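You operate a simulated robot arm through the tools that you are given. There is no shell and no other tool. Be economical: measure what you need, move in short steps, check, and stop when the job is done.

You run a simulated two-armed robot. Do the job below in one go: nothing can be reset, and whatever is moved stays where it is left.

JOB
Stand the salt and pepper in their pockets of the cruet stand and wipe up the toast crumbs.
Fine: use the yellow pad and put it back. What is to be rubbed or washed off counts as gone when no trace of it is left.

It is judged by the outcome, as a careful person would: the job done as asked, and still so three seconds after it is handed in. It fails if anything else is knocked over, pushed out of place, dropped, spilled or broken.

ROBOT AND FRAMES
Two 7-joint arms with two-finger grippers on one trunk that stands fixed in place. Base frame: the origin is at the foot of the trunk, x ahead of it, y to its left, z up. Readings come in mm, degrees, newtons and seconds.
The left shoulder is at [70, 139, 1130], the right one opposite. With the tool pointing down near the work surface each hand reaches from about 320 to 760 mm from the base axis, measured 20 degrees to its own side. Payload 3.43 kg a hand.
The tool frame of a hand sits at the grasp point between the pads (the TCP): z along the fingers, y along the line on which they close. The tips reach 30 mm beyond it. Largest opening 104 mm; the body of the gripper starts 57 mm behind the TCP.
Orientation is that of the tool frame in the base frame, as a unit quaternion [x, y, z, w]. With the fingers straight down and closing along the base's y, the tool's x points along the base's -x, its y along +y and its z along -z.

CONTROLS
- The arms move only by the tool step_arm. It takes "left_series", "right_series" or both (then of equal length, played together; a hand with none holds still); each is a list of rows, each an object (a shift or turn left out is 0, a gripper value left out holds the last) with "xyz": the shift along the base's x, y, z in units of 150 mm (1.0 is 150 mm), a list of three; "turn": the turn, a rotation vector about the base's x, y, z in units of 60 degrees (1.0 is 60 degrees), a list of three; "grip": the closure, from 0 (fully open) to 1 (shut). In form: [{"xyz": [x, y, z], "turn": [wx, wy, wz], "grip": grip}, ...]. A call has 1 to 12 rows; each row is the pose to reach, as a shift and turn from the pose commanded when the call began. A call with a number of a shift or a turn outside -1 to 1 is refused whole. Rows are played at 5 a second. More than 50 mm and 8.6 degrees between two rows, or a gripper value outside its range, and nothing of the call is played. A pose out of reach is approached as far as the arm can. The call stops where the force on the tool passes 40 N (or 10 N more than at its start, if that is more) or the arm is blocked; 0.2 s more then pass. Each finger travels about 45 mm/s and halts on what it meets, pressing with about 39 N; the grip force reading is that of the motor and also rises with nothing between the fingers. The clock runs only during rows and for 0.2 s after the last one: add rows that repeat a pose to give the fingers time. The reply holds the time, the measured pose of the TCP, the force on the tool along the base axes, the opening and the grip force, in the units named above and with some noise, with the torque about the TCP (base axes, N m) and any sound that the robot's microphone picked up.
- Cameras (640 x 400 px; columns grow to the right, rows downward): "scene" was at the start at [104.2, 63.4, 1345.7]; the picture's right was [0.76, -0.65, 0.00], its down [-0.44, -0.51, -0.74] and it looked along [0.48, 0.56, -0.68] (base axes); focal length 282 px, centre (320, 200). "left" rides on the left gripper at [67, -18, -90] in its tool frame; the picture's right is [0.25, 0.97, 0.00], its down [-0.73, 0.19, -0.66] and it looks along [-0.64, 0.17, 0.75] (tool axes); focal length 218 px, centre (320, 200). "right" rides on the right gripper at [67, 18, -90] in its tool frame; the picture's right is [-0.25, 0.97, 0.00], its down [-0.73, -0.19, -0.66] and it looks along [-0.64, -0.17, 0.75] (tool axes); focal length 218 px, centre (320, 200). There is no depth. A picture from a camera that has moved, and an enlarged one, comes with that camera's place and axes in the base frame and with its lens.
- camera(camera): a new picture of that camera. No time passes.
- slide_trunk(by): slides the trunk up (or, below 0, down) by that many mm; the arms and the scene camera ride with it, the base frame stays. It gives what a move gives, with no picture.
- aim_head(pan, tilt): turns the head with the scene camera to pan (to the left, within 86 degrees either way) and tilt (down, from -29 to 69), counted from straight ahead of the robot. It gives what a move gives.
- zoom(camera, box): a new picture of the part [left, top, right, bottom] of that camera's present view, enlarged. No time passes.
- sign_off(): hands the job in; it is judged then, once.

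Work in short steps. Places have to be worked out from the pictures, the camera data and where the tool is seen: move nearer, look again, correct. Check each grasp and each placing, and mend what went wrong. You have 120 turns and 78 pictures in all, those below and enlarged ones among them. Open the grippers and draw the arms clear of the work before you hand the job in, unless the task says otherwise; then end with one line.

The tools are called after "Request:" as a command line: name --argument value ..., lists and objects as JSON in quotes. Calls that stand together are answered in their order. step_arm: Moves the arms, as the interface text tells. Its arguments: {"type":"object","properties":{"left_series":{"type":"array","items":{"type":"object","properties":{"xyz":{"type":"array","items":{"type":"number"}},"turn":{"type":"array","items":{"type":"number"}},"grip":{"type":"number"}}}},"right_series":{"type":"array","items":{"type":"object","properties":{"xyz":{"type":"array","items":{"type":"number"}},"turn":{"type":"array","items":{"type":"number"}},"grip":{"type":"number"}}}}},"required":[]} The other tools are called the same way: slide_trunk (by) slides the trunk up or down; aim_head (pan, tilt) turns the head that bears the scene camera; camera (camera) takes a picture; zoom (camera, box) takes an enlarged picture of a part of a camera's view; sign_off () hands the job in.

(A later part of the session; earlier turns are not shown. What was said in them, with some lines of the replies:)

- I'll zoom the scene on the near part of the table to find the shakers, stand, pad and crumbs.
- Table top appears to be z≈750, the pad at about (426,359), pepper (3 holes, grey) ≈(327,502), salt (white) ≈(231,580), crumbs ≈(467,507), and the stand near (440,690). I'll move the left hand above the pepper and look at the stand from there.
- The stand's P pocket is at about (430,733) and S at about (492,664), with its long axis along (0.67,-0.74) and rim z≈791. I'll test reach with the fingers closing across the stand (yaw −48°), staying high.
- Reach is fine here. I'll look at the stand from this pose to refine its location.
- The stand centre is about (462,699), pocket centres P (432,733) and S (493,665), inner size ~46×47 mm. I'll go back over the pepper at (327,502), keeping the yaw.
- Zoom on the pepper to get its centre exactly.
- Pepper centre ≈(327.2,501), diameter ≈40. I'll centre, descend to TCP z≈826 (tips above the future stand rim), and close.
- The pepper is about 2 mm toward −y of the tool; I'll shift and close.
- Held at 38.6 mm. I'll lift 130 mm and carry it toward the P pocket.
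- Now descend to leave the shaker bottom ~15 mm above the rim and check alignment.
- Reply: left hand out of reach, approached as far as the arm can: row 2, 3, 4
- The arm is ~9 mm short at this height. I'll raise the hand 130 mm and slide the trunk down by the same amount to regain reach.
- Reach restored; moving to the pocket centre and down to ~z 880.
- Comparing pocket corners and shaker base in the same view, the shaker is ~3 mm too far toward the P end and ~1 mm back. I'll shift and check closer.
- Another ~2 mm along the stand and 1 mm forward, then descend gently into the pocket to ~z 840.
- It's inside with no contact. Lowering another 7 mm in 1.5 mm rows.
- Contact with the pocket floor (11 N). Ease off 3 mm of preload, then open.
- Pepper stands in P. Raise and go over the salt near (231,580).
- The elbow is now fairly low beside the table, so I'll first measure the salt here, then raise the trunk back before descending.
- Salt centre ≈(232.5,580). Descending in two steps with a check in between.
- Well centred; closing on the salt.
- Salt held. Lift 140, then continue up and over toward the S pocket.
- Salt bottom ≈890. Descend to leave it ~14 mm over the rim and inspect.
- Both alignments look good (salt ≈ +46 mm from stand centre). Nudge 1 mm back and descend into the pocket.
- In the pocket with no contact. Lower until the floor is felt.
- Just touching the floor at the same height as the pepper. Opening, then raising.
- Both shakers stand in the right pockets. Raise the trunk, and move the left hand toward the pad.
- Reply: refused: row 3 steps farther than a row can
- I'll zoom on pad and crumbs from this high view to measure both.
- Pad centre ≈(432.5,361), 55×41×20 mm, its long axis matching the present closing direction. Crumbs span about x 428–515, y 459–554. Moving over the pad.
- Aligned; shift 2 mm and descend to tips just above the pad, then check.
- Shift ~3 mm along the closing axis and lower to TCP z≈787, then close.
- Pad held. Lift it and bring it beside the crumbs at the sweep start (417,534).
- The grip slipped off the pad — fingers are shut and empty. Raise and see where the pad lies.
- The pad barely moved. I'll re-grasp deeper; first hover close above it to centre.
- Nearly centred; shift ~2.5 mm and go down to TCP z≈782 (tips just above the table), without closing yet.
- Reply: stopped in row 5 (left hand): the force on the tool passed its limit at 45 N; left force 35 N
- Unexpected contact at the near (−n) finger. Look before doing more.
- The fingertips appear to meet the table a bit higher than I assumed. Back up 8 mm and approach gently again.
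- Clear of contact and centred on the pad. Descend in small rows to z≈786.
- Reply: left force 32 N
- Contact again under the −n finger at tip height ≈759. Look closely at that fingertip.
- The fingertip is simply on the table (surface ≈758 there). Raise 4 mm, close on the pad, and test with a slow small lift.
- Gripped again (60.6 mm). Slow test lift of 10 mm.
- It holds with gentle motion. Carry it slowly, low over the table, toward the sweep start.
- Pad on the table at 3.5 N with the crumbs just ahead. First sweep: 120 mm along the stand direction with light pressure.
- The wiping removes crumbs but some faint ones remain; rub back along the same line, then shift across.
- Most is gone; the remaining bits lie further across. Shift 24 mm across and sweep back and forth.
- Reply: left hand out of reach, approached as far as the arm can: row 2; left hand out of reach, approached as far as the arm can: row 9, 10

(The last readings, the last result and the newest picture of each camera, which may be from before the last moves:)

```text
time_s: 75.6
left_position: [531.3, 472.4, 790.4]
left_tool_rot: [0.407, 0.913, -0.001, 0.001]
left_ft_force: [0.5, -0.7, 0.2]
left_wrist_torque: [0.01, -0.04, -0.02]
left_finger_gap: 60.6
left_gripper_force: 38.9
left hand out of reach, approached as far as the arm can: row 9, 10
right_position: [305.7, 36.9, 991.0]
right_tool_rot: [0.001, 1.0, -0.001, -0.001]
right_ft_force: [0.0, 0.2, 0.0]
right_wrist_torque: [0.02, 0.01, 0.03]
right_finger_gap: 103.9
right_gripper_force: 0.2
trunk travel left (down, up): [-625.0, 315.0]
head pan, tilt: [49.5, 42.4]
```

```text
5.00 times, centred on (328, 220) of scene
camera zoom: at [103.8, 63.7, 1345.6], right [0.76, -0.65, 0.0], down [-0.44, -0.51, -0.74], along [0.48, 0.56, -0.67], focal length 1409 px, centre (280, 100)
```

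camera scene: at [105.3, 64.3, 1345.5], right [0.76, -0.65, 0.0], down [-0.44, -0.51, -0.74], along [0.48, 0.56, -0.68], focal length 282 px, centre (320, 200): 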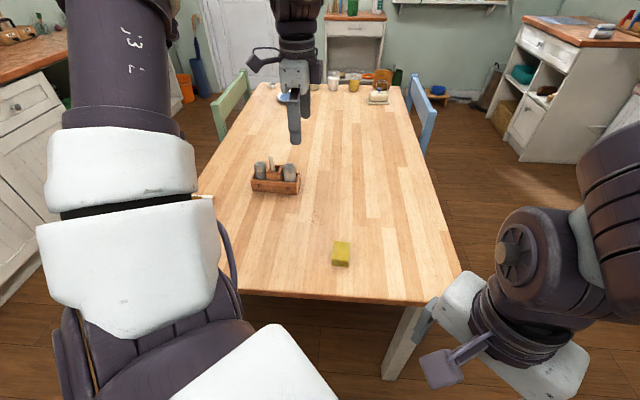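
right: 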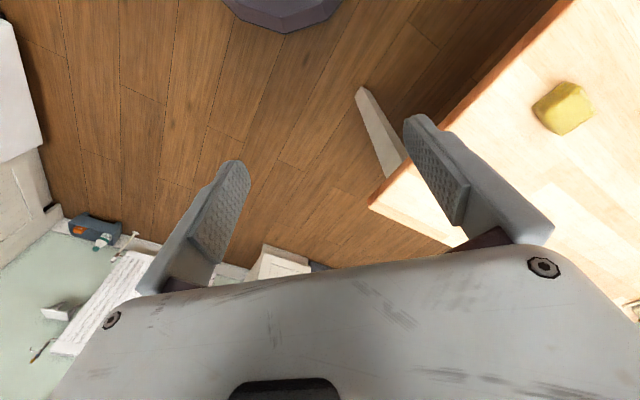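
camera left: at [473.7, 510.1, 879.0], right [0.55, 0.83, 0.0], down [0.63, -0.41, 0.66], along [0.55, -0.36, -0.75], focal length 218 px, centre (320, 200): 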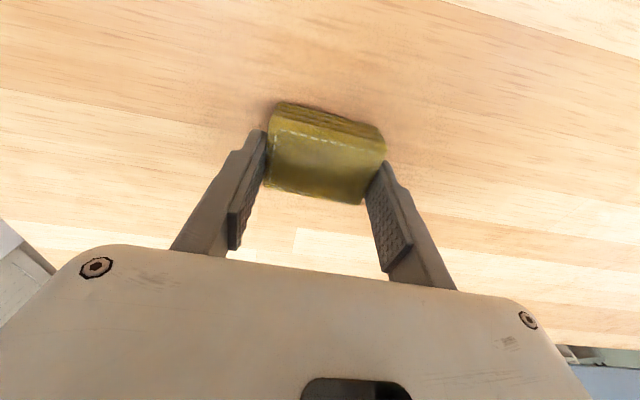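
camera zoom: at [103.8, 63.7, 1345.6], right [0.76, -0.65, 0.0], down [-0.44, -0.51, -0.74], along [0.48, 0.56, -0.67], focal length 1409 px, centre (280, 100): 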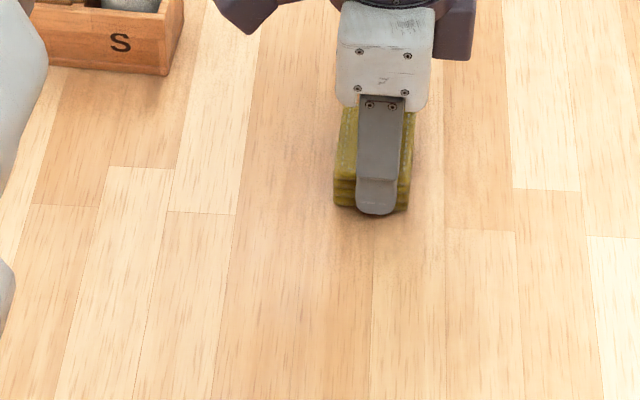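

Looks clean. I'll lift the pad slightly and zoom for faint traces.

Request:
step_arm --left_series '[{"xyz": [0, 0, 0.01]}, {"xyz": [-0.01, -0.01, 0.03]}, {"xyz": [-0.02, -0.03, 0.06]}, {"xyz": [-0.03, -0.05, 0.1]}, {"xyz": [-0.05, -0.08, 0.15]}, {"xyz": [-0.07, -0.11, 0.2]}, {"xyz": [-0.09, -0.14, 0.25]}, {"xyz": [-0.1, -0.17, 0.3]}, {"xyz": [-0.1, -0.2, 0.34]}, {"xyz": [-0.1, -0.22, 0.37]}, {"xyz": [-0.1, -0.23, 0.38]}, {"xyz": [-0.1, -0.23, 0.38]}]'

Request:
zoom --camera "left" --box '[260, 0, 500, 140]'

Request:
zoom --camera "scene" --box '[296, 185, 368, 240]'

```text
time_s: 78.2
left_position: [516.5, 437.3, 847.4]
left_tool_rot: [0.406, 0.914, -0.001, 0.0]
left_ft_force: [0.5, 0.2, -0.6]
left_wrist_torque: [0.02, -0.01, -0.02]
left_finger_gap: 60.7
left_gripper_force: 38.4
right_position: [306.0, 37.7, 991.1]
right_tool_rot: [0.0, 1.0, 0.0, 0.0]
right_ft_force: [0.0, -0.2, 0.7]
right_wrist_torque: [-0.03, 0.02, 0.0]
right_finger_gap: 104.0
right_gripper_force: 0.0
trunk travel left (down, up): [-625.0, 315.0]
head pan, tilt: [49.5, 42.4]
```

```text
2.67 times, centred on (380, 70) of left
camera zoom: at [459.4, 476.2, 936.0], right [0.55, 0.83, 0.0], down [0.63, -0.41, 0.66], along [0.55, -0.36, -0.75], focal length 582 px, centre (160, 547)
```

zoom: 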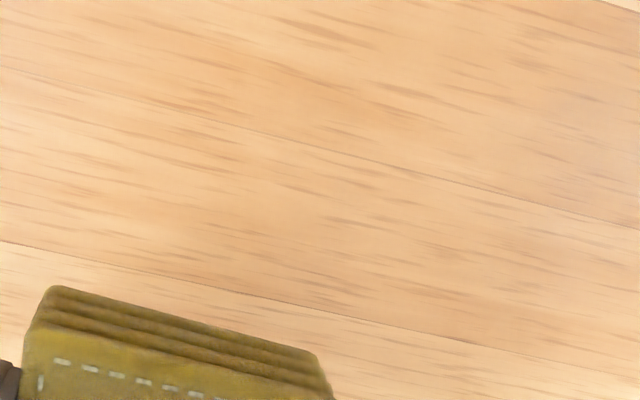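

```text
7.27 times, centred on (332, 212) of scene
camera zoom: at [104.4, 63.4, 1345.6], right [0.76, -0.65, 0.0], down [-0.44, -0.51, -0.74], along [0.48, 0.56, -0.68], focal length 2050 px, centre (233, 109)
```

zoom: 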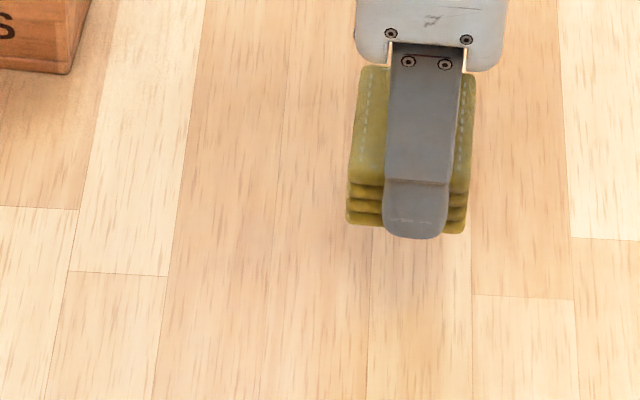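

No trace left. Carry the pad slowly back home, TCP (430,361).

Request:
step_arm --left_series '[{"xyz": [-0.03, -0.027, 0]}, {"xyz": [-0.09, -0.08, 0]}, {"xyz": [-0.16, -0.142, 0]}, {"xyz": [-0.23, -0.204, 0]}, {"xyz": [-0.3, -0.266, 0]}, {"xyz": [-0.37, -0.328, 0]}, {"xyz": [-0.44, -0.39, 0]}, {"xyz": [-0.5, -0.443, 0]}, {"xyz": [-0.55, -0.487, 0]}, {"xyz": [-0.573, -0.507, 0]}, {"xyz": [-0.573, -0.507, 0]}]'

Request:
step_arm --left_series '[{"xyz": [0, 0, -0.05]}, {"xyz": [0, 0, -0.12]}, {"xyz": [0, 0, -0.2]}, {"xyz": [0, 0, -0.27]}, {"xyz": [0, 0, -0.33]}, {"xyz": [0, 0, -0.36]}, {"xyz": [0, 0, -0.38]}, {"xyz": [0, 0, -0.38]}]'

Request:
zoom --camera "scene" --box '[280, 200, 376, 275]'

```text
time_s: 80.6
left_position: [431.4, 363.0, 847.4]
left_tool_rot: [0.406, 0.914, -0.001, 0.0]
left_ft_force: [-0.7, -0.1, 0.2]
left_wrist_torque: [-0.02, 0.01, 0.01]
left_finger_gap: 60.9
left_gripper_force: 38.6
right_position: [307.5, 38.3, 989.8]
right_tool_rot: [0.0, 1.0, 0.0, 0.0]
right_ft_force: [0.1, -0.4, 0.4]
right_wrist_torque: [0.01, -0.01, 0.04]
right_finger_gap: 104.2
right_gripper_force: 0.1
trunk travel left (down, up): [-625.0, 315.0]
head pan, tilt: [49.5, 42.4]
```

```text
time_s: 82.4
left_position: [429.8, 362.6, 789.9]
left_tool_rot: [0.407, 0.913, -0.002, 0.001]
left_ft_force: [0.2, -0.7, 0.1]
left_wrist_torque: [-0.06, 0.0, -0.04]
left_finger_gap: 60.7
left_gripper_force: 38.9
right_position: [305.4, 38.1, 990.3]
right_tool_rot: [0.0, 1.0, 0.0, 0.0]
right_ft_force: [-0.3, 0.2, -0.3]
right_wrist_torque: [-0.01, 0.0, 0.01]
right_finger_gap: 104.2
right_gripper_force: 0.0
trunk travel left (down, up): [-625.0, 315.0]
head pan, tilt: [49.5, 42.4]
```

```text
5.33 times, centred on (328, 238) of scene
camera zoom: at [104.3, 63.4, 1345.7], right [0.76, -0.65, 0.0], down [-0.44, -0.51, -0.74], along [0.48, 0.56, -0.68], focal length 1503 px, centre (277, 0)
```

zoom: 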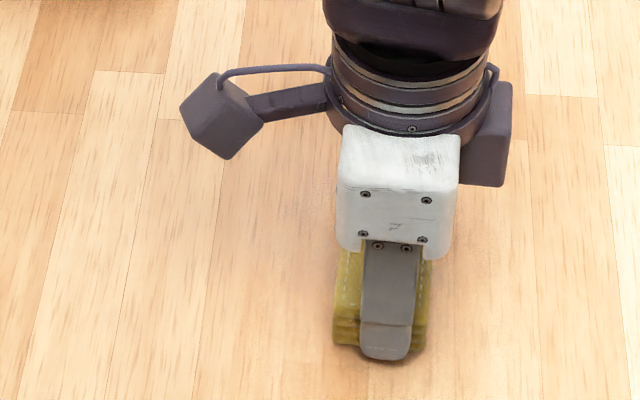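

Back at its original spot. Lower the last mm, open, and rise.

Request:
step_arm --left_series '[{"xyz": [0.002, -0.004, -0.008]}, {"xyz": [0.002, -0.004, -0.008]}, {"xyz": [0.002, -0.004, -0.008], "grip": 0.35}, {"xyz": [0.002, -0.004, -0.008], "grip": 0.25}, {"xyz": [0.002, -0.004, -0.008], "grip": 0.2}, {"xyz": [0.002, -0.004, 0.05], "grip": 0.2}, {"xyz": [0.002, -0.004, 0.3], "grip": 0.2}, {"xyz": [0.002, -0.004, 0.6], "grip": 0}, {"xyz": [0.002, -0.004, 0.9], "grip": 0}, {"xyz": [0.002, 0.2, 1.0], "grip": 0}, {"xyz": [0.002, 0.5, 1.0], "grip": 0}, {"xyz": [0.002, 0.5, 1.0], "grip": 0}]'

Request:
zoom --camera "scene" --box '[280, 200, 376, 275]'

Request:
camera --camera "left"

```text
time_s: 85.0
left_position: [429.7, 437.8, 942.7]
left_tool_rot: [0.408, 0.913, 0.0, 0.0]
left_ft_force: [0.4, -0.4, -0.2]
left_wrist_torque: [0.01, 0.04, -0.01]
left_finger_gap: 104.2
left_gripper_force: 0.1
right_position: [305.4, 36.8, 990.3]
right_tool_rot: [-0.001, 1.0, 0.001, 0.0]
right_ft_force: [0.3, 0.1, -0.8]
right_wrist_torque: [-0.01, 0.03, 0.02]
right_finger_gap: 104.0
right_gripper_force: 0.1
trunk travel left (down, up): [-625.0, 315.0]
head pan, tilt: [49.5, 42.4]
```

```text
5.33 times, centred on (328, 238) of scene
camera zoom: at [104.4, 61.9, 1345.7], right [0.76, -0.65, 0.0], down [-0.44, -0.51, -0.74], along [0.48, 0.56, -0.67], focal length 1503 px, centre (277, 0)
```

zoom: 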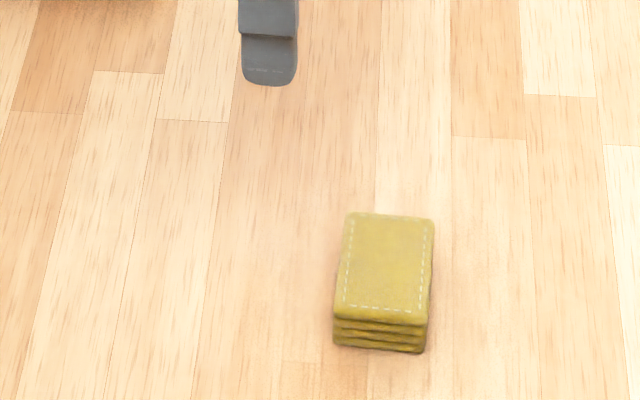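

```text
12 pictures are left
camera left: at [373.2, 475.0, 1030.4], right [0.55, 0.83, 0.0], down [0.63, -0.41, 0.66], along [0.55, -0.36, -0.75], focal length 218 px, centre (320, 200)
```

left: 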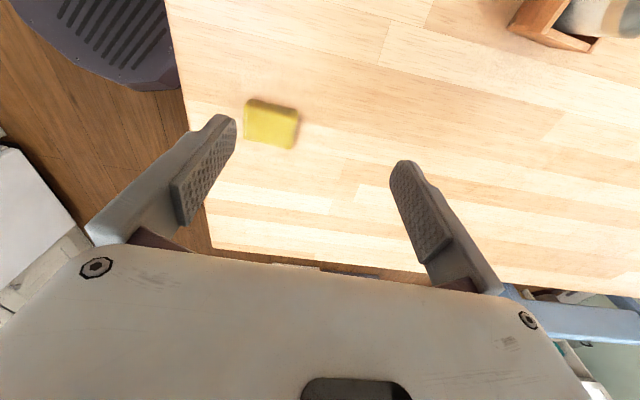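

Pad is back within a few mm. Withdraw the left arm and do a final check of crumbs and stand.

Request:
step_arm --left_series '[{"xyz": [-0.1, 0, 0.3]}, {"xyz": [-0.3, 0, 0.5]}, {"xyz": [-0.5, 0, 0.7]}, {"xyz": [-0.75, 0, 0.8]}, {"xyz": [-0.95, 0, 0.8]}, {"xyz": [-0.95, 0, 0.8]}]'

Request:
zoom --camera "scene" --box '[220, 140, 390, 275]'

Request:
zoom --camera "left" --box '[320, 0, 600, 180]'

```text
time_s: 86.4
left_position: [288.6, 436.5, 1060.2]
left_tool_rot: [0.407, 0.914, -0.001, -0.001]
left_ft_force: [0.2, -0.2, 0.1]
left_wrist_torque: [-0.01, 0.0, 0.0]
left_finger_gap: 103.9
left_gripper_force: 0.1
right_position: [306.3, 36.2, 989.9]
right_tool_rot: [0.0, 1.0, 0.0, -0.001]
right_ft_force: [-0.2, -0.3, -0.3]
right_wrist_torque: [-0.02, 0.01, -0.01]
right_finger_gap: 103.8
right_gripper_force: 0.0
trunk travel left (down, up): [-625.0, 315.0]
head pan, tilt: [49.5, 42.4]
```

```text
2.96 times, centred on (305, 208) of scene
camera zoom: at [105.4, 63.0, 1345.6], right [0.76, -0.65, 0.0], down [-0.44, -0.51, -0.74], along [0.48, 0.56, -0.68], focal length 835 px, centre (364, 178)
```

zoom: 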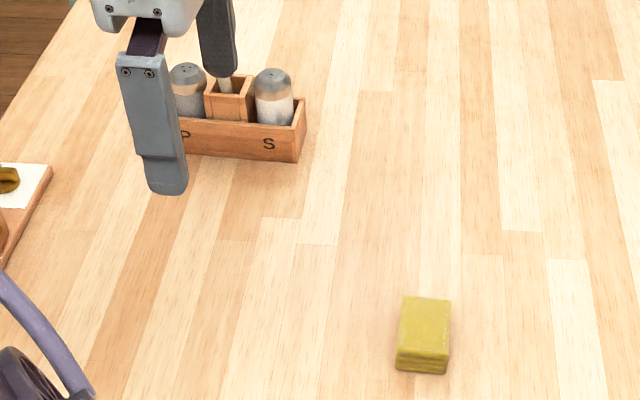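

```text
2.22 times, centred on (460, 90) of left
camera zoom: at [232.2, 475.0, 1149.0], right [0.55, 0.83, 0.0], down [0.63, -0.41, 0.66], along [0.55, -0.36, -0.75], focal length 485 px, centre (9, 444)
```

zoom: 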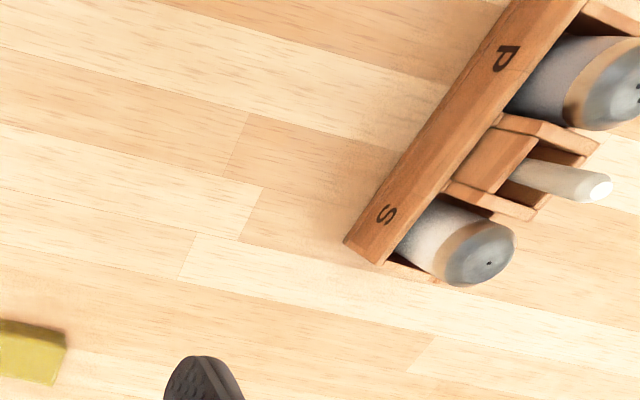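

Both shakers stand in their own pockets, the table is clean, the pad is back in place, and the arms are clear with the grippers open. I'm handing the job in.

Request:
sign_off

```text
The job is handed in.
```

The salt and pepper are standing in their S and P pockets, and the crumbs are wiped up with no trace left in the final pictures. The yellow pad is back within about 3 mm of where it started, after slipping from the grip once without moving noticeably.
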